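You operate a simulated robot arm through the tools that you are given. There is no shell and no other tool. Be economical: measure what you need, move in short steps, check, and stop when the job is done.

The job below is to be done with a simulated robot arm. You get a single attempt, and the scene is never put back.

JOB
Put the 55 wrapped box from the high table top on the high shelf top and the 60 wrapped box on the run bench top. Take the white pad and leave it on the fit bench top. Put the clamp meter on top of the motor cover. Take the blue fuse on the tool shelf top and put it away on the build bench top. Take the red foam block from the tool table top and leave it on the left lower cn top. Do these in any order. Set down upright: foam block.

It is judged by the outcome, as a careful person would: the job done as asked, and still so three seconds after it is handed in. It fails if anything else is knocked over, pushed out of place, dropped, spilled or broken. A push-on lid holds only when it is set on centred and level and pressed home; a screw cap is set on level and turned clockwise until tight.

ROBOT AND FRAMES
A 7-joint arm with a two-finger parallel gripper on a trunk, on a base that drives. Base frame: it is fixed to the floor where the robot stands at the start and does not move with it; the origin is under the middle of the robot, x ahead of it, y to its left, z up. Readings come in mm, rad, newtons and seconds.
Its first joint turns from -2.007 to 2.007 rad. Places, roughly: blue fuse [500, -1750, 500]; build bench top [-2200, -5900, 700]; clamp meter [750, -1750, 750]; fit bench top [-2200, -1200, 700]; foam block [750, -2250, 1000]; high shelf top [500, 200, 500]; low [400, -6200, 300]; motor cover (36x19x9 cm) [600, -1300, 900]; run bench top [-1600, 400, 700]; white pad (8x4x9 cm) [600, -100, 900]. Payload 3.91 kg.
Tool frame: the origin (TCP) lies between the finger pads and is the grasp point; the fingertips stand 30 mm ahead of it; z points along the fingers, y is the line along which they close. Largest opening 110 mm; finger width 20, thickness 10; the body of the gripper, 48 by 112 mm, starts 55 mm behind the TCP.
Orientation is that of the tool frame in the base frame, as [roll, pitch, yaw] about the fixed x, y, z axes, in that order (R = Rz(yaw) Ry(pitch) Rx(roll)). With the fingers straight down and closing along the base's y, the tool's x points along the base's -x, its y along +y and its z along -z.

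CONTROLS
- The arm moves only by the tool move_arm. Its argument "increments" is a list of rows, each an object of numbers (a shift or turn left out is 0, a gripper value left out holds the last): "rx", "ry", "rz": the turn, a rotation vector about the tool's x, y, z in rad; "tx", "ty", "tz": the shift along the tool's x, y, z in mm; "gripper": the gripper command, from -1 (fully open) to 1 (shut), values between in proportion. In form: [{"rx": .., "ry": .., "rz": .., "tx": .., "ty": .., "tz": .., "gripper": ..}, ...]. A call has 1 to 8 rows; each row shifts and turns the commanded pose from where the row before left it, along the tool's axes as they then stand. A row lasts 0.2 s, in which the tool goes at most 50 mm and 0.15 rad; a call with a longer step from one row to the next is refused whole, and so is a gripper value outside its range. A pose out of reach is approached as far as the arm can. The call stops where the force on the tool passes 40 N (or 10 N more than at its start, if that is more) or the arm is blocked; 0.2 s more then pass. The fingers move at their own pace (about 153 mm/s each) and stop on an object; they squeeze with about 23 N. The grip force told is the motor's: it shows also when the fingers shut on nothing. Time passes only in rows, and 0.2 s behind the last, so rows that do not move let the fingers close. It gives the time, the measured TCP pose, the force on the tool (base axes), the opening and the grip force at its end, in the units of the frame above (readings bear some noise), with the torque about the TCP (base axes, N m) and any sound that the robot's microphone picked up.
- Cameras (640 x 400 px; columns grow to the right, rows downward): "scene" is now at [206.6, 177.5, 1454.8]; the picture's right is [-0.41, -0.91, 0.00], its down [-0.78, 0.35, -0.52] and it looks along [0.48, -0.21, -0.85] (base axes); focal length 286 px, centre (320, 200). "wrist" rides on the gripper at [72, 17, -103] in the tool frame; the picture's right is [-0.23, 0.97, 0.00], its down [-0.76, -0.18, -0.62] and it looks along [-0.61, -0.14, 0.78] (tool axes); focal length 222 px, centre (320, 200). There is no depth. A picture from a camera that has moved, and an enlarged one, comes with that camera's place and axes in the base frame and with its lens.
- grab_frame(camera): a new picture of that camera. It takes no simulated time.
- lift_body(by): slides the trunk up (or, below 0, down) by that many mm; the arm and the scene camera ride with it, the base frame stays. It gives what a move gives, with no picture.
- base_move(legs): drives the robot by 1 to 6 legs, each [ahead, left, turn to the left] in mm, mm and rad, along the robot's own axes; the way and the turn of a leg run together, so that a leg with both is an arc; at most 1500 mm and 3.142 rad a leg. The arm and the cameras ride along, it lands a little off, and it stops where it bumps. It gives what a move gives.
- pan_tilt(pan, tilt): turns the head with the scene camera to pan (to the left, within 1.396 rad either way) and tilt (down, from -0.506 to 1.204), counted from straight ahead of the robot. It gives what a move gives.
- enlarge(camera, box): a new picture of the part [left, top, right, bottom] of that camera's present view, enlarged. It takes no simulated time.
- sign_off(): hands the job in; it is judged then, once.

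Work in short steps. Places have to be worked out from the pictures, the camera data and where the tool is seen: move nearer, look again, correct. Check each grasp and each placing, and mend what went wrong. You have 186 turns and 144 pictures in all, those below and enlarged ones among them. Open the gripper and draw the arm clear of the work before you hand the job in, unless the task says otherwise; then end with one line.

The tools are called after ">>>" by a JSON object that holds its "api" and its "payload". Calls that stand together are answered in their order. move_arm: Moves the arm, as the interface text tells. Its arguments: {"type":"object","properties":{"increments":{"type":"array"}},"required":["increments"]} The other tools are called the same way: lift_body (by) slides the trunk up or down; base_move (legs) drives the base; pan_tilt (pan, tilt) turns the head that bears the scene camera; grab_frame (camera) takes a picture; enlarge (camera, box) takes an enlarged picture of a part of a camera's view; sign_off () hands the job in.

At the start:

```text
clock: 0.0
ee_pos: [458.3, 148.3, 1108.5]
ee_rot: [-3.141, 0.001, -3.14]
ft_force: [0.0, -1.2, 1.1]
ft_torque: [0.01, 0.01, 0.03]
grip_width: 109.8
gripper_force: 0.1
trunk travel left (down, up): [-825.0, 165.0]
robot x, y, heading: [1.0, 3.0, -0.002]
head pan, tilt: [-0.421, 1.021]
```

scene: 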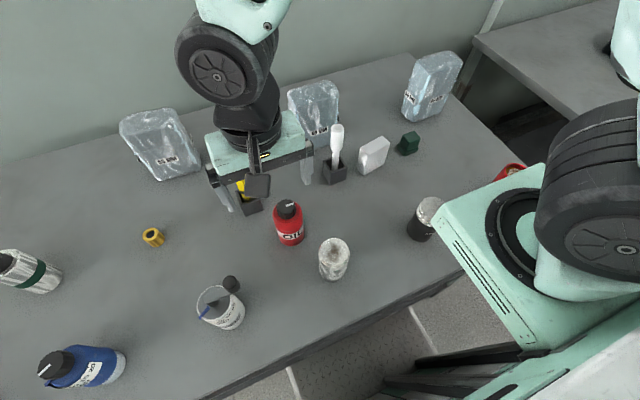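
wrist: 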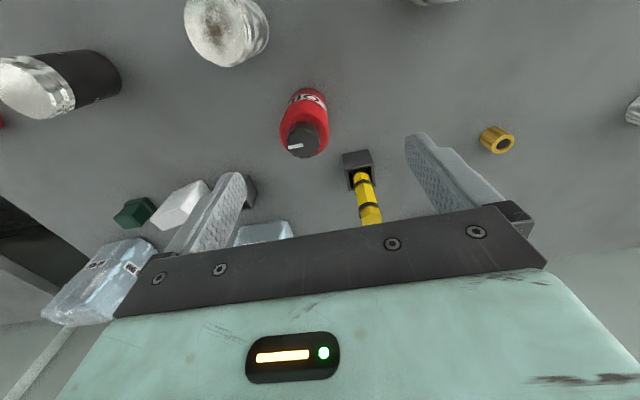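

I begin by reading the labels on the wrapped boxes on the table ahead and looking around at the rest of the scene.

>>> {"api": "enlarge", "payload": {"camera": "scene", "box": [100, 80, 240, 200]}}

>>> {"api": "enlarge", "payload": {"camera": "scene", "box": [280, 40, 480, 180]}}

>>> {"api": "pan_tilt", "payload": {"pan": 0.0, "tilt": 0.5}}

```text
3.33 times, centred on (170, 140) of scene
camera zoom: at [206.6, 177.5, 1454.8], right [-0.41, -0.91, 0.0], down [-0.78, 0.35, -0.52], along [0.48, -0.21, -0.85], focal length 954 px, centre (820, 400)
```

zoom: 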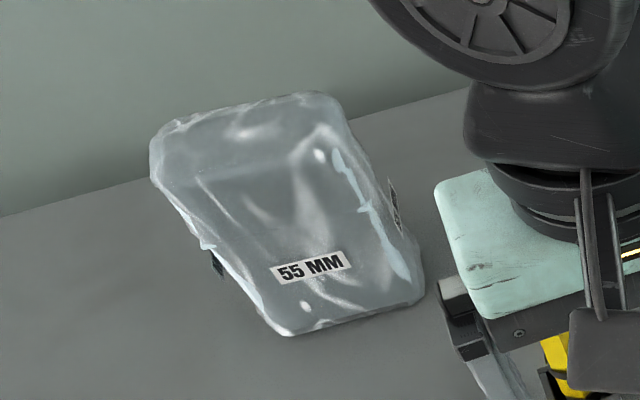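

```text
2.86 times, centred on (380, 110) of scene
camera zoom: at [206.6, 177.5, 1454.8], right [-0.41, -0.91, 0.0], down [-0.78, 0.35, -0.52], along [0.48, -0.21, -0.85], focal length 818 px, centre (149, 457)
```

zoom: 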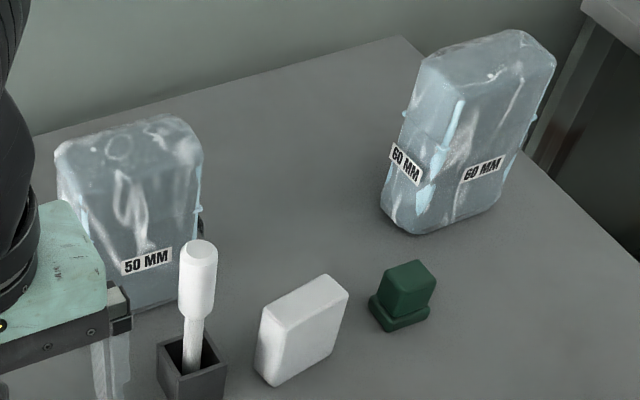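

```text
clock: 0.9
ee_pos: [457.8, 149.6, 1108.1]
ee_rot: [-3.14, 0.0, 3.141]
ft_force: [-0.3, 0.3, -0.3]
ft_torque: [0.0, -0.02, 0.04]
grip_width: 109.8
gripper_force: 0.0
trunk travel left (down, up): [-825.0, 165.0]
robot x, y, heading: [-2.5, 3.5, -0.0]
head pan, tilt: [0.0, 0.499]
```

Labels are 55 (left), 50 (middle) and 60 (right). Now I survey the surroundings.

>>> {"api": "grab_frame", "payload": {"camera": "scene"}}

>>> {"api": "pan_tilt", "payload": {"pan": 1.39, "tilt": 0.4}}

>>> {"api": "grab_frame", "payload": {"camera": "scene"}}

>>> {"api": "pan_tilt", "payload": {"pan": -1.39, "tilt": 0.4}}

>>> {"api": "grab_frame", "payload": {"camera": "scene"}}

```text
139 pictures are left
camera scene: at [235.1, 205.3, 1497.2], right [0.0, -1.0, 0.0], down [-0.48, 0.0, -0.88], along [0.88, 0.0, -0.48], focal length 286 px, centre (320, 200)
```

scene: 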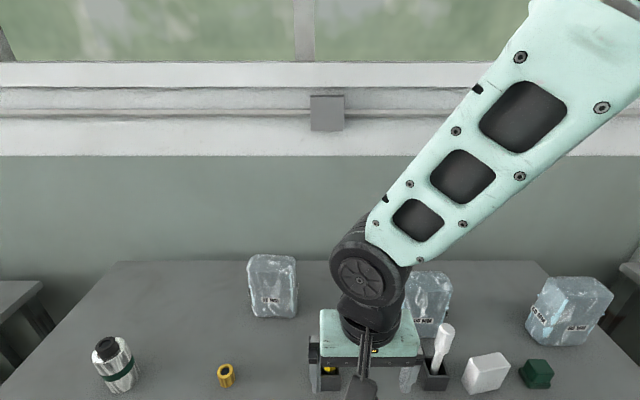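

```text
clock: 2.5
ee_pos: [457.2, 148.9, 1108.1]
ee_rot: [-3.141, 0.001, 3.141]
ft_force: [-0.4, 0.3, -0.6]
ft_torque: [-0.01, 0.0, -0.02]
grip_width: 109.9
gripper_force: 0.1
trunk travel left (down, up): [-825.0, 165.0]
robot x, y, heading: [1.7, -2.1, -0.001]
head pan, tilt: [1.389, 0.4]
```

```text
138 pictures are left
camera scene: at [161.0, 296.5, 1506.4], right [0.98, -0.18, 0.0], down [-0.07, -0.38, -0.92], along [0.17, 0.91, -0.39], focal length 286 px, centre (320, 200)
```

scene: 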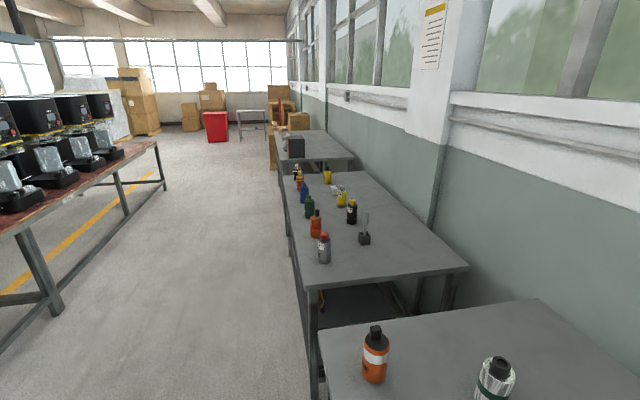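

```text
clock: 4.9
ee_pos: [458.3, 149.5, 1108.1]
ee_rot: [3.142, 0.0, -3.14]
ft_force: [0.0, 0.4, -0.3]
ft_torque: [-0.01, -0.01, 0.03]
grip_width: 109.9
gripper_force: 0.0
trunk travel left (down, up): [-825.0, 165.0]
robot x, y, heading: [0.2, -1.4, 0.0]
head pan, tilt: [-1.389, 0.4]
```

```text
137 pictures are left
camera scene: at [160.9, 114.3, 1506.4], right [-0.98, -0.18, 0.0], down [-0.07, 0.38, -0.92], along [0.17, -0.91, -0.39], focal length 286 px, centre (320, 200)
```

scene: 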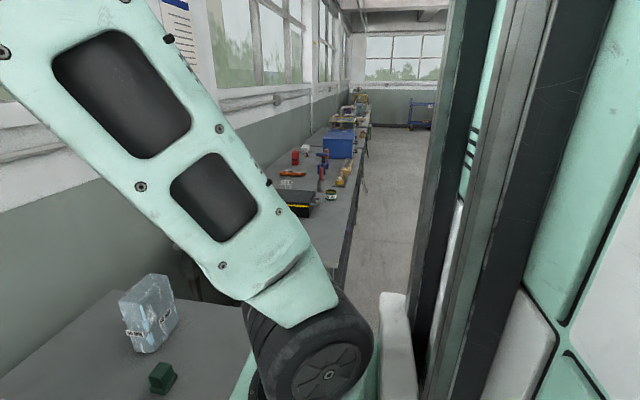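

The tables stand in a row along y. I back off about 500 mm to see the shelf beneath the table and the benches behind.

>>> {"api": "base_move", "payload": {"legs": [[-550, 0, 0]]}}

>>> {"api": "pan_tilt", "payload": {"pan": 0.0, "tilt": 0.7}}

>>> {"api": "grab_frame", "payload": {"camera": "scene"}}

>>> {"api": "grab_frame", "payload": {"camera": "wrist"}}

```text
clock: 8.1
ee_pos: [-90.4, 149.6, 1107.0]
ee_rot: [3.141, 0.0, -3.134]
ft_force: [-0.5, 0.6, 0.4]
ft_torque: [0.03, 0.0, 0.03]
grip_width: 110.2
gripper_force: 0.1
trunk travel left (down, up): [-825.0, 165.0]
robot x, y, heading: [-548.2, 0.9, 0.007]
head pan, tilt: [-1.389, 0.4]
```

```text
clock: 9.6
ee_pos: [-90.2, 149.8, 1108.0]
ee_rot: [-3.141, 0.001, -3.133]
ft_force: [-0.2, -0.3, 0.1]
ft_torque: [0.01, -0.03, -0.03]
grip_width: 110.1
gripper_force: 0.1
trunk travel left (down, up): [-825.0, 165.0]
robot x, y, heading: [-549.3, -2.1, 0.003]
head pan, tilt: [0.0, 0.7]
```

```text
136 pictures are left
camera scene: at [-319.2, 205.0, 1479.6], right [0.01, -1.0, 0.0], down [-0.64, 0.0, -0.77], along [0.77, 0.0, -0.64], focal length 286 px, centre (320, 200)
```

scene: 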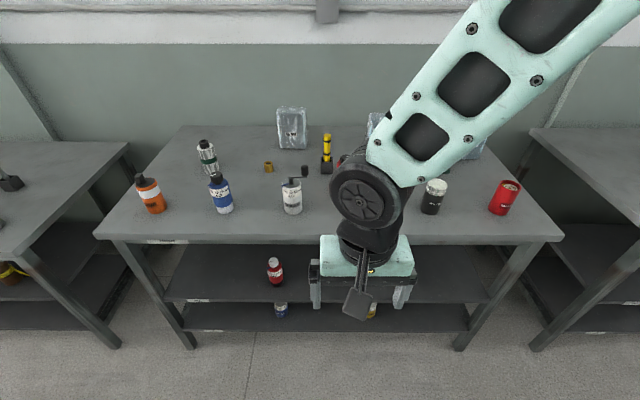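

```text
135 pictures are left
camera wrist: at [-162.3, 165.6, 1210.5], right [0.22, 0.98, 0.0], down [0.76, -0.17, 0.62], along [0.61, -0.14, -0.78], focal length 222 px, centre (320, 200)
```

wrist: 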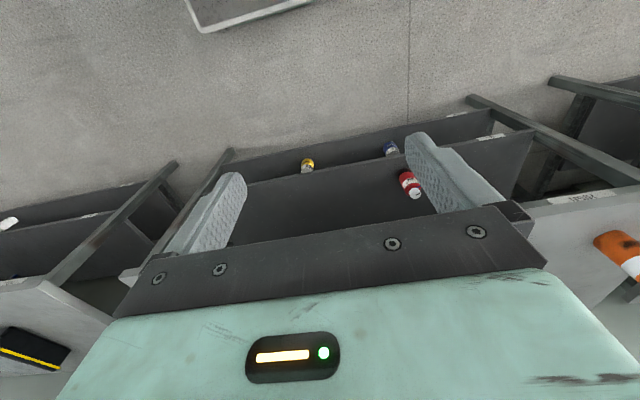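

I see two undershelves with labels on their edges; I enlarge to read them.

>>> {"api": "enlarge", "payload": {"camera": "scene", "box": [100, 220, 260, 340]}}

>>> {"api": "enlarge", "payload": {"camera": "scene", "box": [500, 120, 640, 340]}}

>>> {"api": "enlarge", "payload": {"camera": "scene", "box": [240, 240, 480, 340]}}

```text
3.33 times, centred on (180, 280) of scene
camera zoom: at [-319.2, 205.0, 1479.6], right [0.01, -1.0, 0.0], down [-0.64, 0.0, -0.77], along [0.77, 0.0, -0.64], focal length 954 px, centre (787, -67)
```

zoom: 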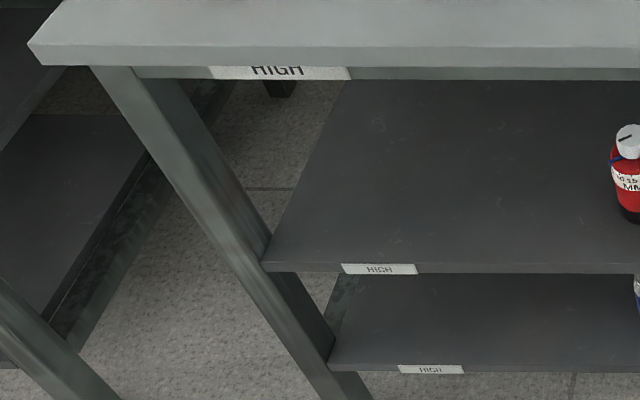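

```text
1.82 times, centred on (570, 230) of scene
camera zoom: at [-319.2, 205.0, 1479.6], right [0.01, -1.0, 0.0], down [-0.64, 0.0, -0.77], along [0.77, 0.0, -0.64], focal length 521 px, centre (-134, 146)
```

zoom: 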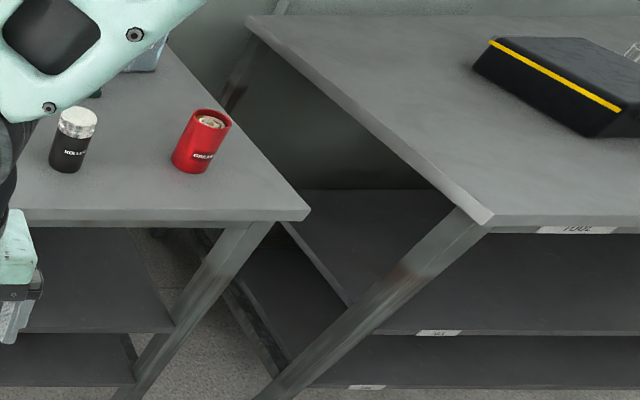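

```text
2.67 times, centred on (360, 290) of scene
camera zoom: at [-319.2, 205.0, 1479.6], right [0.01, -1.0, 0.0], down [-0.64, 0.0, -0.77], along [0.77, 0.0, -0.64], focal length 764 px, centre (213, -40)
```

zoom: 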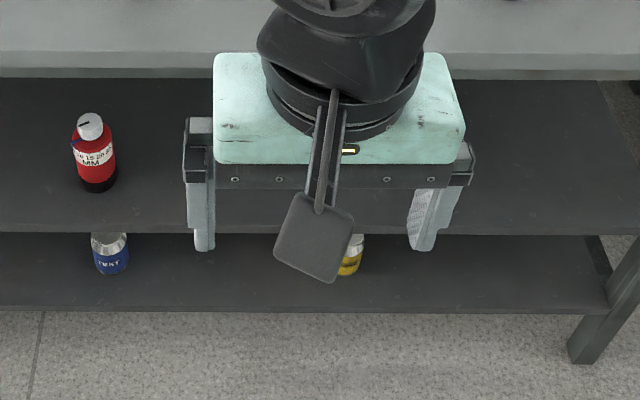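

I tilt the head fully down to see the robot's own base footprint, so I know how close I may drive.

>>> {"api": "pan_tilt", "payload": {"pan": -0.5, "tilt": 1.2}}

>>> {"api": "grab_frame", "payload": {"camera": "scene"}}

```text
clock: 10.5
ee_pos: [-90.9, 149.8, 1107.3]
ee_rot: [-3.141, 0.001, -3.135]
ft_force: [0.3, 0.1, -0.5]
ft_torque: [-0.01, -0.02, 0.02]
grip_width: 109.9
gripper_force: 0.1
trunk travel left (down, up): [-825.0, 165.0]
robot x, y, heading: [-548.2, -2.9, 0.006]
head pan, tilt: [-0.499, 1.201]
```

```text
131 pictures are left
camera scene: at [-354.8, 178.1, 1443.7], right [-0.47, -0.88, 0.0], down [-0.82, 0.44, -0.36], along [0.32, -0.17, -0.93], focal length 286 px, centre (320, 200)
```

scene: 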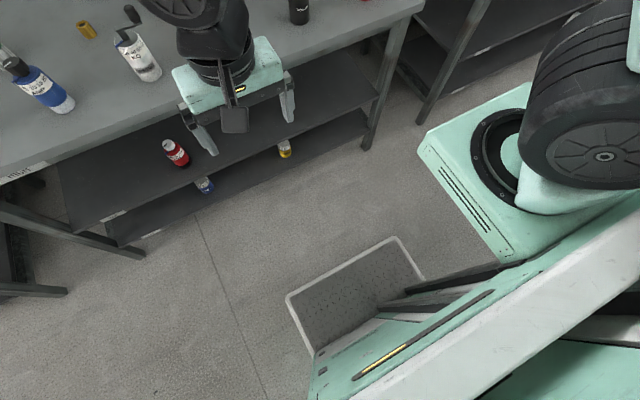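

The base deck reaches about 310 mm ahead, so x≈0 is about as near as is safe. I drive back in at y≈250, square before the 55 box.

>>> {"api": "base_move", "payload": {"legs": [[0, 300, 0], [535, 0, 0]]}}

>>> {"api": "pan_tilt", "payload": {"pan": -0.2, "tilt": 0.8}}

>>> {"api": "grab_frame", "payload": {"camera": "scene"}}

>>> {"api": "grab_frame", "payload": {"camera": "wrist"}}

```text
clock: 15.3
ee_pos: [442.5, 456.4, 1106.2]
ee_rot: [3.141, 0.0, -3.133]
ft_force: [0.8, 0.0, -0.5]
ft_torque: [-0.03, 0.01, 0.0]
grip_width: 110.0
gripper_force: 0.1
trunk travel left (down, up): [-825.0, 165.0]
robot x, y, heading: [-18.2, 305.8, 0.007]
head pan, tilt: [-0.499, 1.201]
```

```text
clock: 16.2
ee_pos: [441.1, 456.9, 1107.9]
ee_rot: [3.141, -0.001, -3.131]
ft_force: [0.5, 0.2, 0.1]
ft_torque: [-0.02, -0.01, 0.0]
grip_width: 109.9
gripper_force: 0.0
trunk travel left (down, up): [-825.0, 165.0]
robot x, y, heading: [-14.7, 304.6, 0.01]
head pan, tilt: [-0.201, 0.799]
```

```text
130 pictures are left
camera scene: at [206.6, 494.8, 1471.3], right [-0.19, -0.98, 0.0], down [-0.7, 0.14, -0.7], along [0.68, -0.13, -0.72], focal length 286 px, centre (320, 200)
```

scene: 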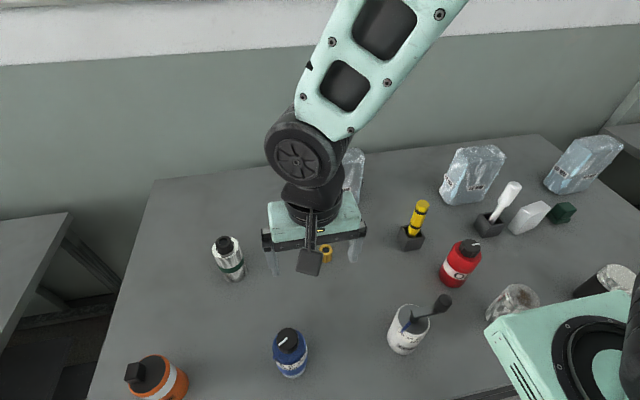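

```text
129 pictures are left
camera wrist: at [369.4, 471.8, 1210.6], right [0.22, 0.98, 0.0], down [0.76, -0.17, 0.62], along [0.61, -0.14, -0.78], focal length 222 px, centre (320, 200)
```

wrist: 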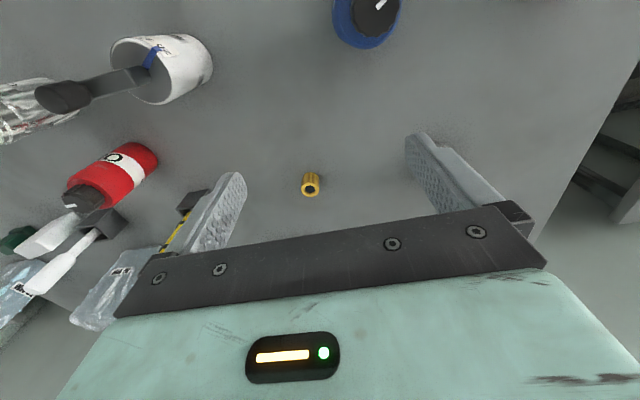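

The scene matches my estimates (55 box at about (782, 328)). I test the arm's reach: raise a little, then move out above the box.

>>> {"api": "move_arm", "payload": {"increments": [{"tz": -40}, {"ty": -45, "tx": -20}, {"ty": -45, "tx": -20}, {"ty": -30, "tx": -40}, {"tx": -50}, {"tx": -50}, {"tx": -50}, {"tx": -50}]}}

```text
clock: 18.0
ee_pos: [718.7, 339.4, 1148.3]
ee_rot: [-3.141, 0.0, -3.133]
ft_force: [-0.7, 1.3, 0.0]
ft_torque: [0.02, -0.02, 0.01]
grip_width: 109.9
gripper_force: 0.0
trunk travel left (down, up): [-825.0, 165.0]
robot x, y, heading: [-14.2, 304.2, 0.01]
head pan, tilt: [-0.201, 0.799]
```

It reaches well. I go on to x≈775 and start the yaw turn so that the fingers close along x.

>>> {"api": "move_arm", "payload": {"increments": [{"tx": -50}, {"rz": 0.15}, {"rz": 0.15}, {"rz": 0.15}, {"rz": 0.15}, {"rz": 0.15}, {"rz": 0.15}, {"rz": 0.15}]}}

>>> {"api": "move_arm", "payload": {"increments": [{"rz": 0.15}, {"rz": 0.15}, {"rz": 0.15}, {"rz": 0.07}]}}

>>> {"api": "grab_frame", "payload": {"camera": "scene"}}

>>> {"api": "grab_frame", "payload": {"camera": "wrist"}}

```text
clock: 19.8
ee_pos: [772.3, 339.6, 1147.1]
ee_rot: [3.141, -0.001, 2.096]
ft_force: [-0.7, -0.4, 0.0]
ft_torque: [-0.01, 0.0, 0.0]
grip_width: 110.1
gripper_force: 0.1
trunk travel left (down, up): [-825.0, 165.0]
robot x, y, heading: [-16.5, 302.4, 0.005]
head pan, tilt: [-0.201, 0.799]
```

```text
clock: 20.8
ee_pos: [772.1, 338.5, 1147.1]
ee_rot: [-3.142, 0.001, 1.576]
ft_force: [0.6, -0.5, 0.1]
ft_torque: [0.0, 0.01, 0.02]
grip_width: 109.9
gripper_force: 0.0
trunk travel left (down, up): [-825.0, 165.0]
robot x, y, heading: [-15.9, 303.2, 0.009]
head pan, tilt: [-0.201, 0.799]
```

```text
128 pictures are left
camera scene: at [206.7, 494.8, 1471.3], right [-0.19, -0.98, 0.0], down [-0.7, 0.14, -0.7], along [0.68, -0.13, -0.72], focal length 286 px, centre (320, 200)
```

scene: 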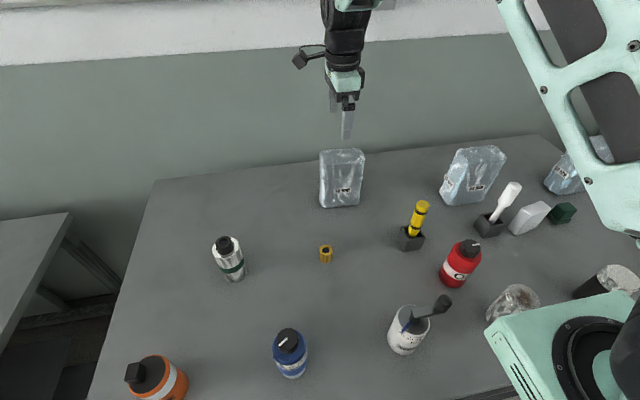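

```text
127 pictures are left
camera wrist: at [789.3, 410.7, 1250.6], right [0.98, -0.22, 0.0], down [-0.17, -0.76, 0.62], along [-0.14, -0.61, -0.78], focal length 222 px, centre (320, 200)
```

wrist: 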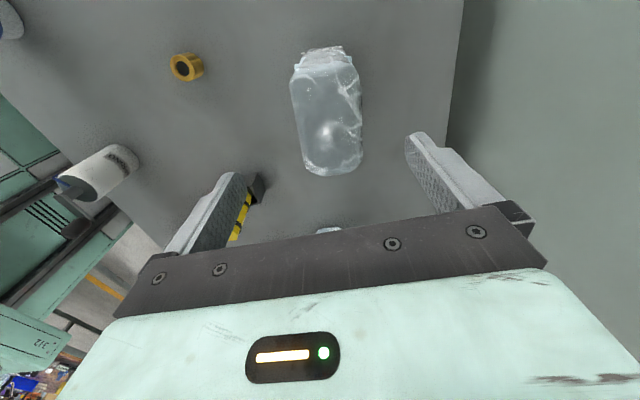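

The box top spans about x 748–809, y 280–378, turned ~0.08 rad. I align and descend partly, then look again.

>>> {"api": "move_arm", "payload": {"increments": [{"ty": 7, "tx": -7, "rz": 0.08}, {"tz": 40}, {"tz": 30}]}}

>>> {"api": "grab_frame", "payload": {"camera": "scene"}}

>>> {"api": "grab_frame", "payload": {"camera": "wrist"}}

```text
clock: 21.6
ee_pos: [779.9, 332.2, 1076.7]
ee_rot: [-3.141, 0.0, 1.5]
ft_force: [0.1, 0.5, 0.7]
ft_torque: [0.03, -0.03, 0.0]
grip_width: 110.1
gripper_force: 0.0
trunk travel left (down, up): [-825.0, 165.0]
robot x, y, heading: [-13.7, 301.6, 0.011]
head pan, tilt: [-0.201, 0.799]
```

```text
126 pictures are left
camera scene: at [206.4, 494.7, 1471.4], right [-0.19, -0.98, 0.0], down [-0.7, 0.14, -0.7], along [0.68, -0.13, -0.72], focal length 286 px, centre (320, 200)
```

scene: 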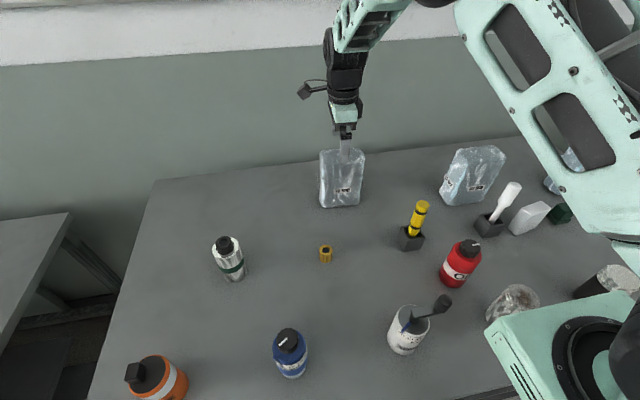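

```text
125 pictures are left
camera wrist: at [802.3, 402.8, 1179.1], right [0.96, -0.3, 0.0], down [-0.23, -0.75, 0.62], along [-0.18, -0.6, -0.78], focal length 222 px, centre (320, 200)
```

wrist: 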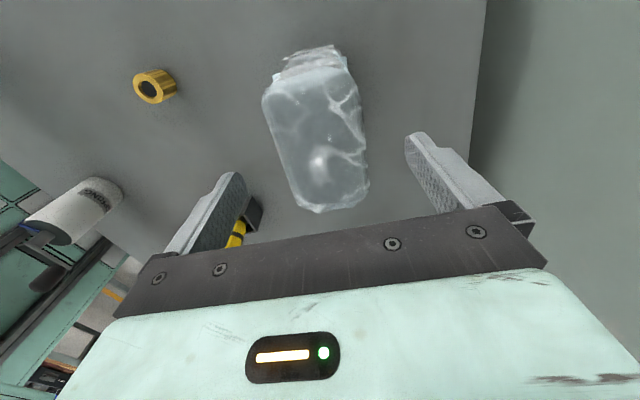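

Triangulation gives the top at z≈1030, centre (782, 335). I descend to TCP z≈1000 and close.

>>> {"api": "move_arm", "payload": {"increments": [{"ty": 2, "tx": 2, "rz": 0.03}, {"tz": 40}, {"tz": 36}, {"gripper": 0.2}, {"gripper": 1}, {}, {}, {}]}}

>>> {"api": "grab_frame", "payload": {"camera": "scene"}}

```text
clock: 23.4
ee_pos: [783.0, 332.2, 1001.0]
ee_rot: [3.141, 0.0, 1.471]
ft_force: [-0.7, 0.2, 0.0]
ft_torque: [0.03, 0.02, 0.0]
grip_width: 67.9
gripper_force: 23.1
trunk travel left (down, up): [-825.0, 165.0]
robot x, y, heading: [-16.6, 310.0, 0.008]
head pan, tilt: [-0.201, 0.799]
```

```text
124 pictures are left
camera scene: at [206.8, 494.8, 1471.3], right [-0.19, -0.98, 0.0], down [-0.7, 0.14, -0.7], along [0.68, -0.13, -0.72], focal length 286 px, centre (320, 200)
```

scene: 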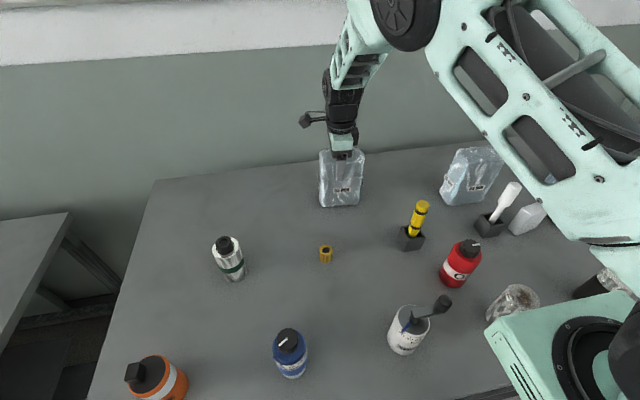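

Gripped at 68 mm. Lift it clear and watch the force, then bring it back towards the table's front.

>>> {"api": "move_arm", "payload": {"increments": [{"tz": -20}, {"tz": -40}, {"tz": -30}, {"ty": -40}, {"ty": -50}, {"ty": -50}, {"ty": -50}]}}

>>> {"api": "move_arm", "payload": {"increments": [{"ty": -40}, {"rz": -0.14}, {"rz": -0.14}, {"rz": -0.14}, {"rz": -0.14}, {"rz": -0.14}, {"rz": -0.14}, {"rz": -0.14}]}}

>>> {"api": "move_arm", "payload": {"increments": [{"rz": -0.14}, {"rz": -0.14}, {"rz": -0.14}, {"rz": -0.14}, {"rz": -0.13}, {}]}}

>>> {"api": "grab_frame", "payload": {"camera": "scene"}}

>>> {"api": "grab_frame", "payload": {"camera": "wrist"}}

```text
clock: 25.0
ee_pos: [593.1, 354.4, 1091.3]
ee_rot: [3.142, -0.001, 1.47]
ft_force: [0.0, -0.2, -3.5]
ft_torque: [0.05, 0.05, -0.03]
grip_width: 67.7
gripper_force: 22.6
trunk travel left (down, up): [-825.0, 165.0]
robot x, y, heading: [-13.8, 303.8, 0.003]
head pan, tilt: [-0.201, 0.799]
```

```text
clock: 26.8
ee_pos: [552.8, 355.7, 1092.2]
ee_rot: [-3.141, -0.001, 2.454]
ft_force: [-0.9, 0.3, -3.1]
ft_torque: [0.01, 0.01, 0.01]
grip_width: 68.2
gripper_force: 22.9
trunk travel left (down, up): [-825.0, 165.0]
robot x, y, heading: [-16.9, 302.1, 0.007]
head pan, tilt: [-0.201, 0.799]
```

```text
clock: 28.2
ee_pos: [552.5, 356.5, 1090.2]
ee_rot: [3.141, -0.002, 3.141]
ft_force: [0.4, 0.4, -3.0]
ft_torque: [0.02, 0.01, -0.02]
grip_width: 67.8
gripper_force: 23.0
trunk travel left (down, up): [-825.0, 165.0]
robot x, y, heading: [-16.0, 303.1, 0.005]
head pan, tilt: [-0.201, 0.799]
```

```text
123 pictures are left
camera scene: at [206.8, 494.8, 1471.3], right [-0.19, -0.98, 0.0], down [-0.7, 0.14, -0.7], along [0.68, -0.13, -0.72], focal length 286 px, centre (320, 200)
```

scene: 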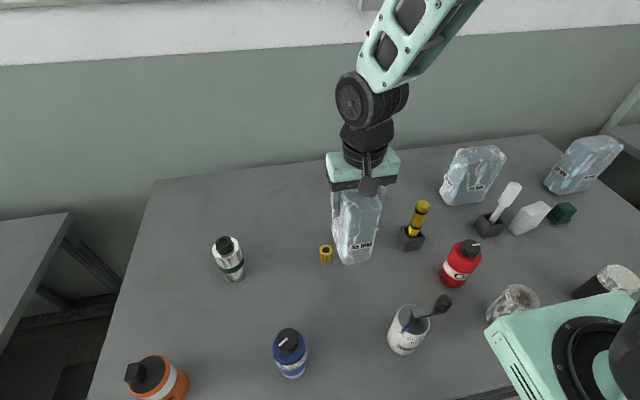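

```text
122 pictures are left
camera wrist: at [480.4, 372.8, 1194.0], right [0.23, 0.97, 0.0], down [0.76, -0.18, 0.62], along [0.61, -0.14, -0.78], focal length 222 px, centre (320, 200)
```

wrist: 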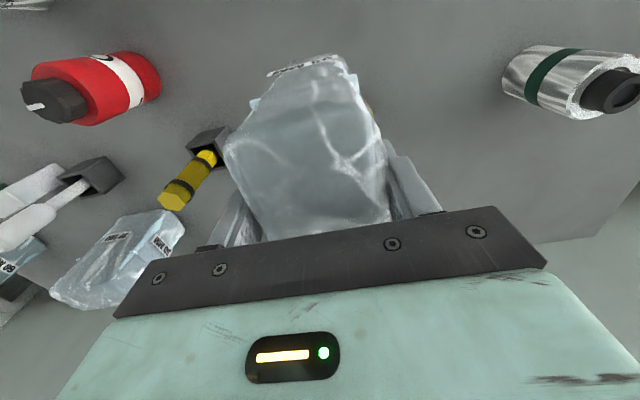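

Held firmly. I set it down at about (505, 310), a clear spot, with its thickness along y.

>>> {"api": "move_arm", "payload": {"increments": [{"tx": 47, "ty": -10}, {"ty": -36}, {"tz": 40}, {"tz": 35}, {"tz": 10}, {"tz": 4}, {"tz": 3}]}}

```text
clock: 29.8
ee_pos: [506.6, 312.0, 999.4]
ee_rot: [3.141, 0.002, 3.139]
ft_force: [0.2, -2.8, 17.6]
ft_torque: [-0.41, 0.06, -0.05]
grip_width: 67.7
gripper_force: 22.9
trunk travel left (down, up): [-825.0, 165.0]
robot x, y, heading: [-11.5, 300.7, 0.006]
head pan, tilt: [-0.201, 0.799]
```

Contact made; release, rise, and tilt the tool ~1.0 rad forward for the second grasp.

>>> {"api": "move_arm", "payload": {"increments": [{"tz": -1, "gripper": 0.3}, {"gripper": -0.2}, {"gripper": -1}, {"tz": -40}, {"tz": -50}, {"tx": 40}, {"tx": 40, "ry": -0.1}, {"ry": -0.14}]}}

>>> {"api": "move_arm", "payload": {"increments": [{"ry": -0.14}, {"ry": -0.14}, {"ry": -0.14}, {"ry": -0.14}, {"ry": -0.14}, {"ry": -0.06}]}}

>>> {"api": "grab_frame", "payload": {"camera": "scene"}}

>>> {"api": "grab_frame", "payload": {"camera": "wrist"}}

```text
clock: 31.6
ee_pos: [479.7, 345.1, 1102.4]
ee_rot: [3.141, 0.239, 3.141]
ft_force: [-0.3, -0.2, 1.5]
ft_torque: [0.03, 0.02, -0.01]
grip_width: 109.7
gripper_force: 0.0
out of reach, approached as far as the arm can: row 7, 8
trunk travel left (down, up): [-825.0, 165.0]
robot x, y, heading: [-13.1, 302.9, 0.008]
head pan, tilt: [-0.201, 0.799]
```

```text
clock: 32.7
ee_pos: [558.7, 389.7, 1147.4]
ee_rot: [2.816, 0.75, 2.782]
ft_force: [-1.0, 0.1, 0.1]
ft_torque: [-0.03, -0.01, -0.01]
grip_width: 109.9
gripper_force: 0.1
out of reach, approached as far as the arm can: row 1, 2, 3, 4, 5
trunk travel left (down, up): [-825.0, 165.0]
robot x, y, heading: [-14.5, 303.2, 0.009]
head pan, tilt: [-0.201, 0.799]
stopped in row 5: the arm was blocked; the commanded pose is now the measured one
```

```text
121 pictures are left
camera scene: at [202.2, 495.6, 1464.3], right [-0.19, -0.98, 0.0], down [-0.76, 0.15, -0.63], along [0.62, -0.12, -0.78], focal length 286 px, centre (320, 200)
```

scene: 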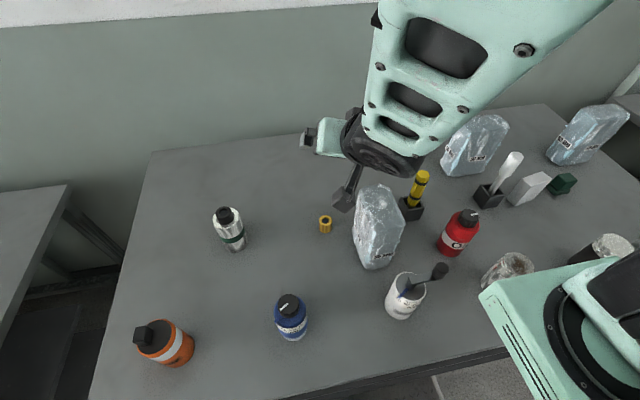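

```text
120 pictures are left
camera wrist: at [437.7, 415.6, 1173.2], right [0.28, 0.88, 0.38], down [0.05, -0.41, 0.91], along [0.96, -0.24, -0.16], focal length 222 px, centre (320, 200)
```

wrist: 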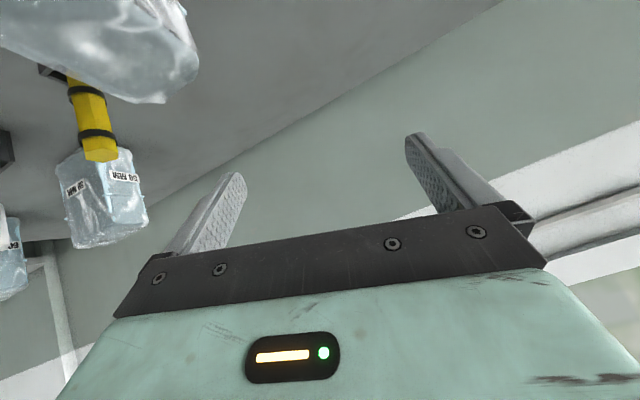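

The wrist folds too tightly this close in, and the arm nudged against the head. I back the base off 300 mm (gripper is well above everything) to give the arm room.

>>> {"api": "base_move", "payload": {"legs": [[-300, 0, 0]]}}

>>> {"api": "pan_tilt", "payload": {"pan": 0.0, "tilt": 0.7}}

>>> {"api": "move_arm", "payload": {"increments": [{}]}}

>>> {"api": "grab_frame", "payload": {"camera": "scene"}}

```text
clock: 34.7
ee_pos: [263.1, 385.5, 1147.1]
ee_rot: [2.817, 0.748, 2.783]
ft_force: [-0.5, -0.4, 0.4]
ft_torque: [0.01, 0.0, -0.01]
grip_width: 109.8
gripper_force: 0.0
trunk travel left (down, up): [-825.0, 165.0]
robot x, y, heading: [-314.1, 301.5, 0.004]
head pan, tilt: [-0.201, 0.799]
```

```text
clock: 35.4
ee_pos: [263.7, 385.0, 1148.8]
ee_rot: [2.814, 0.748, 2.776]
ft_force: [-0.2, 0.7, -1.1]
ft_torque: [-0.02, -0.03, -0.01]
grip_width: 110.2
gripper_force: 0.0
trunk travel left (down, up): [-825.0, 165.0]
robot x, y, heading: [-307.2, 299.9, 0.006]
head pan, tilt: [0.0, 0.7]
```

```text
clock: 35.8
ee_pos: [264.4, 384.4, 1147.3]
ee_rot: [2.816, 0.747, 2.776]
ft_force: [-0.4, 1.4, -0.3]
ft_torque: [-0.01, 0.0, 0.0]
grip_width: 110.0
gripper_force: 0.1
trunk travel left (down, up): [-825.0, 165.0]
robot x, y, heading: [-312.5, 302.3, 0.007]
head pan, tilt: [0.0, 0.7]
```

```text
119 pictures are left
camera scene: at [-88.0, 504.4, 1469.7], right [-0.04, -1.0, 0.0], down [-0.73, 0.03, -0.68], along [0.68, -0.03, -0.73], focal length 286 px, centre (320, 200)
```

scene: 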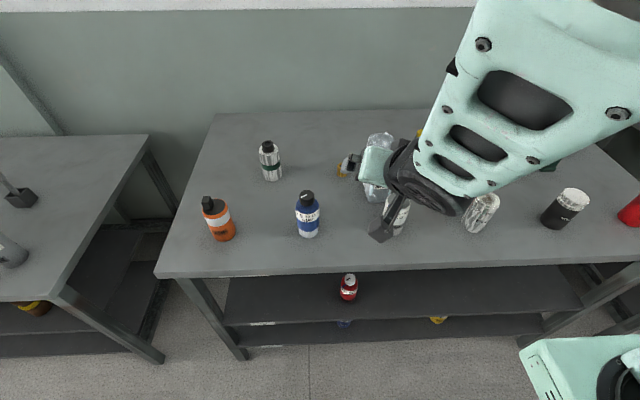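

The arm still presses the head, so I square up the hand and extend it forward and right, away from the head.

>>> {"api": "move_arm", "payload": {"increments": [{"tx": -28, "tz": 29, "ty": -20}, {"tx": -28, "tz": 29, "ty": -20}, {"tx": -28, "tz": 29, "ty": -20, "rz": -0.1, "rx": 0.03}, {"rz": -0.14, "rx": 0.04}, {}]}}

>>> {"api": "grab_frame", "payload": {"camera": "scene"}}

>>> {"api": "grab_frame", "payload": {"camera": "wrist"}}

```text
clock: 37.0
ee_pos: [374.5, 312.1, 1129.9]
ee_rot: [3.122, 0.79, 3.113]
ft_force: [-0.1, -0.2, 0.0]
ft_torque: [-0.01, 0.01, -0.02]
grip_width: 109.9
gripper_force: 0.1
trunk travel left (down, up): [-825.0, 165.0]
robot x, y, heading: [-310.7, 302.7, 0.002]
head pan, tilt: [0.0, 0.7]
```

```text
118 pictures are left
camera scene: at [-82.5, 508.1, 1479.6], right [0.01, -1.0, 0.0], down [-0.64, 0.0, -0.76], along [0.76, 0.0, -0.64], focal length 286 px, centre (320, 200)
```

scene: 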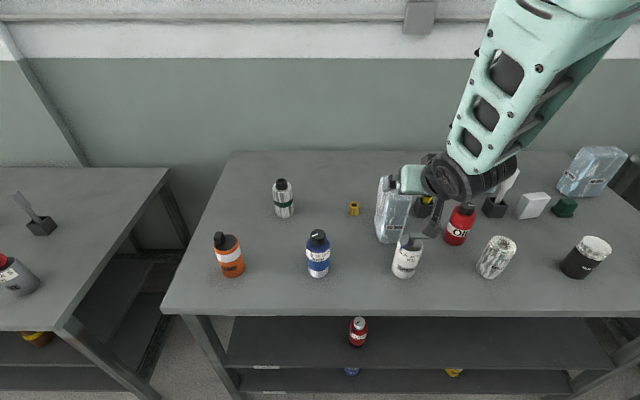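

```text
117 pictures are left
camera wrist: at [250.5, 329.9, 1151.7], right [0.17, 0.97, 0.18], down [0.09, -0.19, 0.98], along [0.98, -0.15, -0.12], focal length 222 px, centre (320, 200)
```

wrist: 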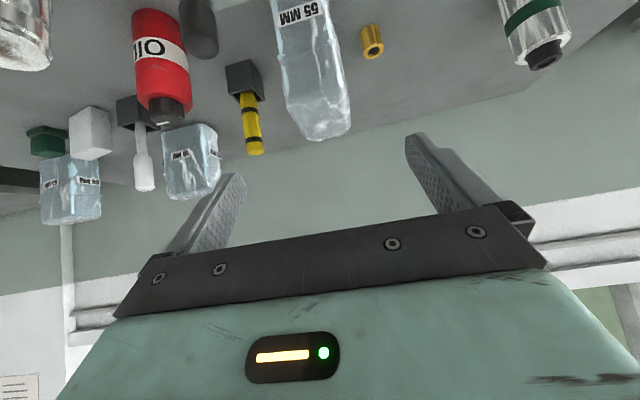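

The head is free again and the hand is square, tilted 45°. I check the cup and spoon near the approach path.

>>> {"api": "enlarge", "payload": {"camera": "scene", "box": [340, 150, 500, 290]}}

```text
2.86 times, centred on (420, 220) of scene
camera zoom: at [-82.5, 508.1, 1479.6], right [0.01, -1.0, 0.0], down [-0.64, 0.0, -0.76], along [0.76, 0.0, -0.64], focal length 818 px, centre (34, 143)
```

zoom: 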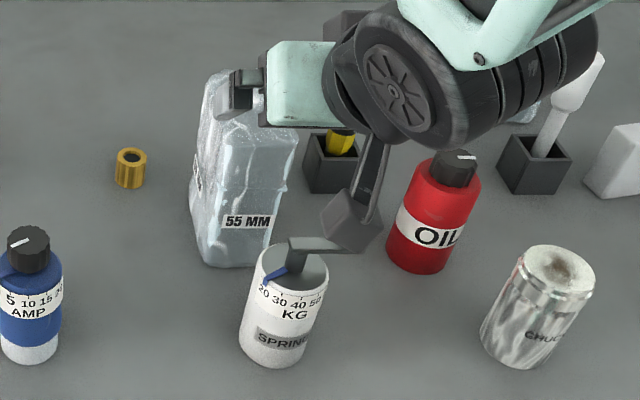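

The spring scale's hook (z≈1005) would foul the wrist camera on that line. I'll move the box 100 mm left with a vertical grasp first: straighten the tool and drive 120 mm ahead.

>>> {"api": "move_arm", "payload": {"increments": [{"ry": 0.13}, {"ry": 0.13}, {"ry": 0.13}, {"ry": 0.13}, {"ry": 0.13}, {"ry": 0.14, "rx": 0.02}, {}]}}

>>> {"api": "base_move", "payload": {"legs": [[120, 0, 0]]}}

>>> {"api": "grab_frame", "payload": {"camera": "wrist"}}

```text
clock: 38.6
ee_pos: [374.7, 312.6, 1128.7]
ee_rot: [-3.138, -0.002, 3.127]
ft_force: [0.1, -0.4, -0.5]
ft_torque: [0.02, 0.0, 0.0]
grip_width: 110.2
gripper_force: 0.1
trunk travel left (down, up): [-825.0, 165.0]
robot x, y, heading: [-309.6, 300.9, 0.004]
head pan, tilt: [0.0, 0.7]
```

```text
clock: 39.9
ee_pos: [493.7, 312.3, 1129.0]
ee_rot: [-3.137, -0.001, 3.126]
ft_force: [-0.2, 0.2, -0.3]
ft_torque: [0.01, -0.04, 0.02]
grip_width: 110.2
gripper_force: 0.1
trunk travel left (down, up): [-825.0, 165.0]
robot x, y, heading: [-190.2, 304.3, 0.005]
head pan, tilt: [0.0, 0.7]
```

```text
115 pictures are left
camera wrist: at [422.2, 330.8, 1232.6], right [0.24, 0.97, 0.0], down [0.76, -0.19, 0.62], along [0.6, -0.15, -0.78], focal length 222 px, centre (320, 200)
```

wrist: 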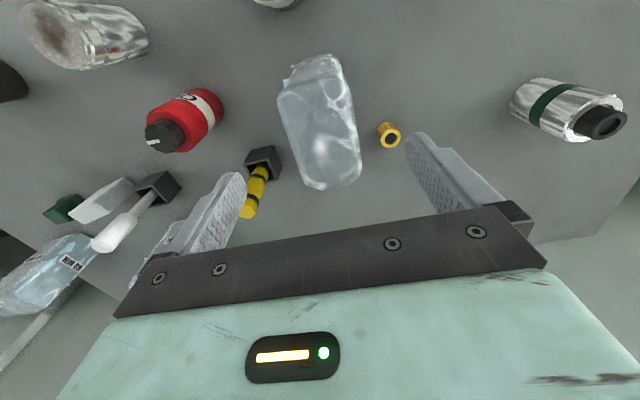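

The box sits at (507, 311), square. Grasp, lift 45 mm, shift 100 mm left and 20 mm back, and set down.

>>> {"api": "move_arm", "payload": {"increments": [{"tx": -12, "tz": 40}, {"tz": 45}, {"tz": 43}, {"gripper": 0.2}, {"gripper": 1}, {}, {}]}}

>>> {"api": "move_arm", "payload": {"increments": [{"tz": -45}, {"ty": 40, "tx": 20}, {"ty": 40}, {"ty": 22}, {"tz": 35}, {"tz": 7}, {"tz": 3}]}}

```text
clock: 41.5
ee_pos: [505.8, 311.2, 999.7]
ee_rot: [-3.137, -0.002, 3.124]
ft_force: [0.1, -0.1, -0.8]
ft_torque: [0.0, 0.03, 0.04]
grip_width: 68.0
gripper_force: 22.9
trunk travel left (down, up): [-825.0, 165.0]
robot x, y, heading: [-191.7, 303.7, 0.007]
head pan, tilt: [0.0, 0.7]
```

```text
clock: 43.0
ee_pos: [489.7, 415.0, 1001.6]
ee_rot: [-3.137, 0.0, 3.126]
ft_force: [0.6, 0.1, -3.2]
ft_torque: [0.0, 0.03, 0.01]
grip_width: 68.0
gripper_force: 23.0
trunk travel left (down, up): [-825.0, 165.0]
robot x, y, heading: [-189.9, 302.8, 0.008]
head pan, tilt: [0.0, 0.7]
```

Lower the last millimetres, release, rise and tilt to 45°+.

>>> {"api": "move_arm", "payload": {"increments": [{"tz": 2}, {"gripper": 0.3}, {"gripper": -0.2}, {"gripper": -1}, {"tz": -40}, {"tz": -50}, {"tz": -40}]}}

>>> {"api": "move_arm", "payload": {"increments": [{"ry": -0.14}, {"ry": -0.14}, {"ry": -0.14}, {"ry": -0.14}, {"ry": -0.14}, {"ry": -0.14}, {"ry": -0.1}]}}

>>> {"api": "grab_frame", "payload": {"camera": "scene"}}

>>> {"api": "grab_frame", "payload": {"camera": "wrist"}}

```text
clock: 44.6
ee_pos: [488.3, 414.6, 1129.2]
ee_rot: [-3.136, -0.001, 3.126]
ft_force: [-0.4, 0.1, -0.2]
ft_torque: [0.02, 0.03, -0.02]
grip_width: 109.7
gripper_force: 0.0
trunk travel left (down, up): [-825.0, 165.0]
robot x, y, heading: [-188.1, 305.3, 0.003]
head pan, tilt: [0.0, 0.7]
```

```text
clock: 46.5
ee_pos: [512.3, 365.4, 1133.0]
ee_rot: [3.133, 0.948, 3.009]
ft_force: [0.5, 0.3, 0.3]
ft_torque: [-0.04, 0.0, -0.04]
grip_width: 110.2
gripper_force: 0.2
trunk travel left (down, up): [-825.0, 165.0]
robot x, y, heading: [-191.0, 302.1, 0.008]
head pan, tilt: [0.0, 0.7]
stopped in row 7: the arm was blocked; the commanded pose is now the measured one
```

```text
114 pictures are left
camera scene: at [10.0, 530.7, 1448.4], right [0.36, -0.93, 0.0], down [-0.84, -0.33, -0.44], along [0.41, 0.16, -0.9], focal length 286 px, centre (320, 200)
```

scene: 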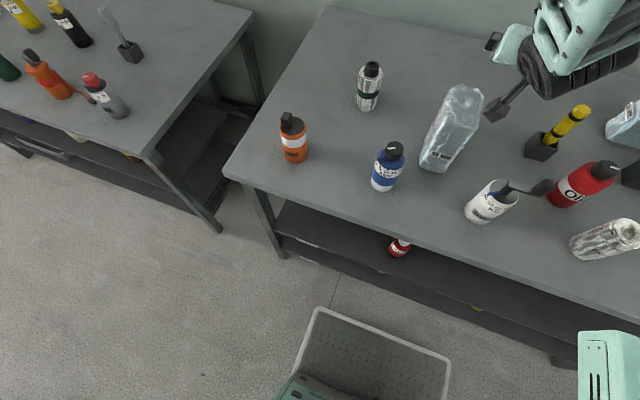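

```text
113 pictures are left
camera wrist: at [388.7, 397.0, 1135.2], right [0.25, 0.95, 0.19], down [-0.08, -0.17, 0.98], along [0.96, -0.26, 0.03], focal length 222 px, centre (320, 200)
```

wrist: 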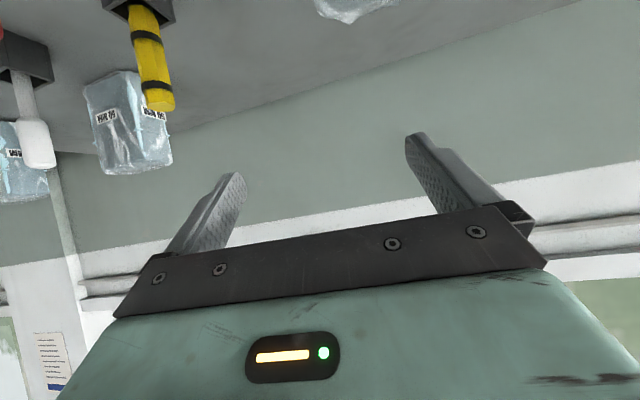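

The arm again brushed the head because the hand is to its left. I shift the hand right, then move the base left so the hand works to the right of the axis.

>>> {"api": "move_arm", "payload": {"increments": [{"ty": -40}, {"ty": -40}, {"ty": -40}, {"rz": -0.12}]}}

>>> {"api": "base_move", "payload": {"legs": [[0, 210, 0]]}}

>>> {"api": "pan_tilt", "payload": {"pan": -0.1, "tilt": 0.8}}

>>> {"api": "grab_frame", "payload": {"camera": "scene"}}

>>> {"api": "grab_frame", "payload": {"camera": "wrist"}}

```text
clock: 47.5
ee_pos: [494.9, 249.0, 1133.8]
ee_rot: [-2.97, 0.934, -3.045]
ft_force: [0.2, -0.2, 0.4]
ft_torque: [-0.01, 0.0, 0.02]
grip_width: 110.0
gripper_force: 0.1
trunk travel left (down, up): [-825.0, 165.0]
robot x, y, heading: [-191.3, 301.9, 0.005]
head pan, tilt: [0.0, 0.7]
```

```text
clock: 49.1
ee_pos: [494.8, 457.9, 1132.9]
ee_rot: [-2.971, 0.933, -3.049]
ft_force: [0.4, 0.0, 0.0]
ft_torque: [-0.01, 0.0, 0.05]
grip_width: 110.3
gripper_force: 0.1
trunk travel left (down, up): [-825.0, 165.0]
robot x, y, heading: [-192.1, 509.0, 0.004]
head pan, tilt: [0.0, 0.7]
```

```text
clock: 49.8
ee_pos: [495.4, 459.3, 1132.0]
ee_rot: [-2.97, 0.934, -3.049]
ft_force: [0.3, 0.5, -0.5]
ft_torque: [0.01, -0.01, -0.03]
grip_width: 109.9
gripper_force: 0.1
trunk travel left (down, up): [-825.0, 165.0]
robot x, y, heading: [-189.6, 512.0, 0.006]
head pan, tilt: [-0.099, 0.799]
```

```text
112 pictures are left
camera scene: at [32.1, 710.6, 1471.4], right [-0.09, -1.0, 0.0], down [-0.71, 0.07, -0.7], along [0.69, -0.07, -0.72], focal length 286 px, centre (320, 200)
```

scene: 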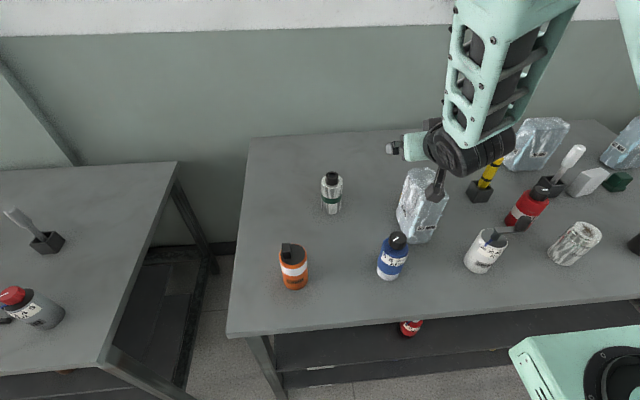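

```text
111 pictures are left
camera wrist: at [370.1, 480.7, 1133.2], right [0.18, 0.98, 0.08], down [-0.06, -0.07, 1.0], along [0.98, -0.18, 0.04], focal length 222 px, centre (320, 200)
```

wrist: 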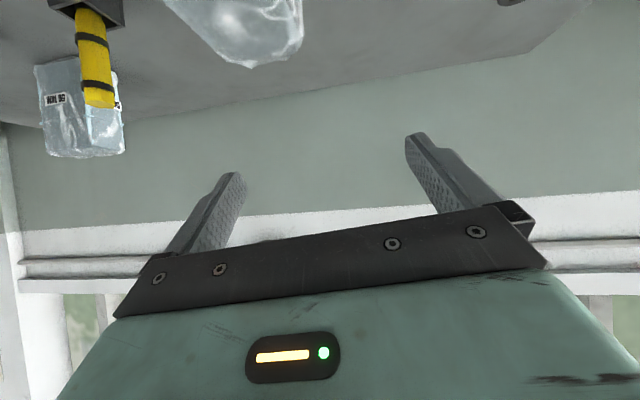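

I square up the hand, move it over the box line and descend part-way, then check in the pictures.

>>> {"api": "move_arm", "payload": {"increments": [{"rx": -0.097, "rz": 0.055}, {"ty": -44}, {"tx": 14.6, "tz": -20}, {"tx": 32.4, "tz": 23.4}, {}]}}

>>> {"api": "grab_frame", "payload": {"camera": "scene"}}

>>> {"api": "grab_frame", "payload": {"camera": "wrist"}}

```text
clock: 51.0
ee_pos: [475.2, 413.9, 1094.6]
ee_rot: [-3.142, 0.94, -3.14]
ft_force: [-0.2, 0.1, -0.8]
ft_torque: [-0.01, 0.0, -0.02]
grip_width: 110.0
gripper_force: 0.0
out of reach, approached as far as the arm can: row 3
trunk travel left (down, up): [-825.0, 165.0]
robot x, y, heading: [-191.0, 514.6, 0.004]
head pan, tilt: [-0.099, 0.799]
```

```text
110 pictures are left
camera scene: at [32.0, 710.5, 1471.4], right [-0.1, -1.0, 0.0], down [-0.71, 0.07, -0.7], along [0.69, -0.07, -0.72], focal length 286 px, centre (320, 200)
```

scene: 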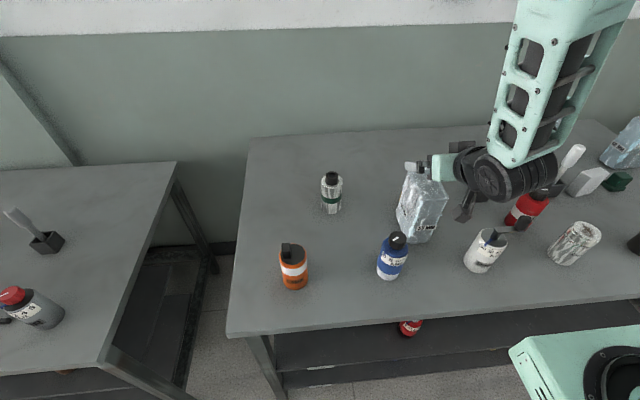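

```text
109 pictures are left
camera wrist: at [350.1, 429.3, 1096.7], right [0.13, 0.97, 0.18], down [-0.05, -0.18, 0.98], along [0.99, -0.14, 0.03], focal length 222 px, centre (320, 200)
```

wrist: 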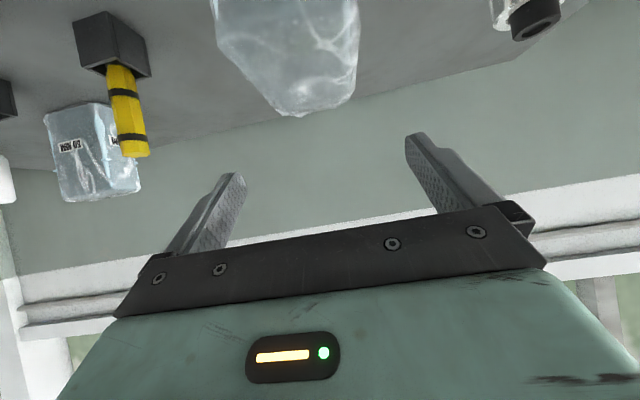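

Box is between the fingers. Descend the remaining 100 mm straight down and close.

>>> {"api": "move_arm", "payload": {"increments": [{"tx": 40, "tz": 29}, {"tx": 40, "tz": 26}, {"gripper": 0.2}, {"gripper": 1}, {}, {}]}}

>>> {"api": "grab_frame", "payload": {"camera": "scene"}}

```text
clock: 52.4
ee_pos: [472.3, 412.8, 995.8]
ee_rot: [3.14, 0.94, -3.141]
ft_force: [0.2, 0.7, -0.7]
ft_torque: [-0.02, 0.09, -0.01]
grip_width: 67.9
gripper_force: 22.8
trunk travel left (down, up): [-825.0, 165.0]
robot x, y, heading: [-193.0, 511.3, -0.004]
head pan, tilt: [-0.099, 0.799]
```

```text
108 pictures are left
camera scene: at [32.2, 710.5, 1471.3], right [-0.1, -1.0, 0.0], down [-0.71, 0.07, -0.7], along [0.69, -0.07, -0.72], focal length 286 px, centre (320, 200)
```

scene: 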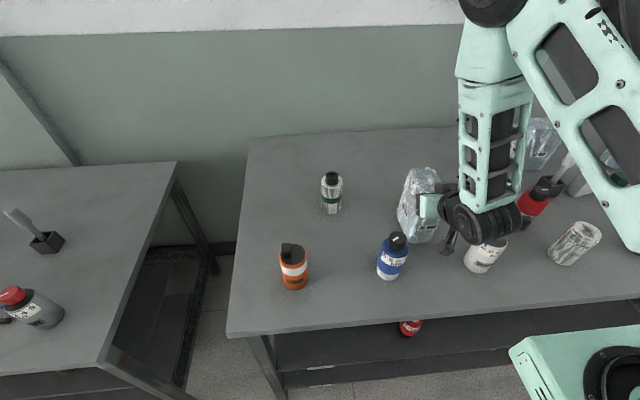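

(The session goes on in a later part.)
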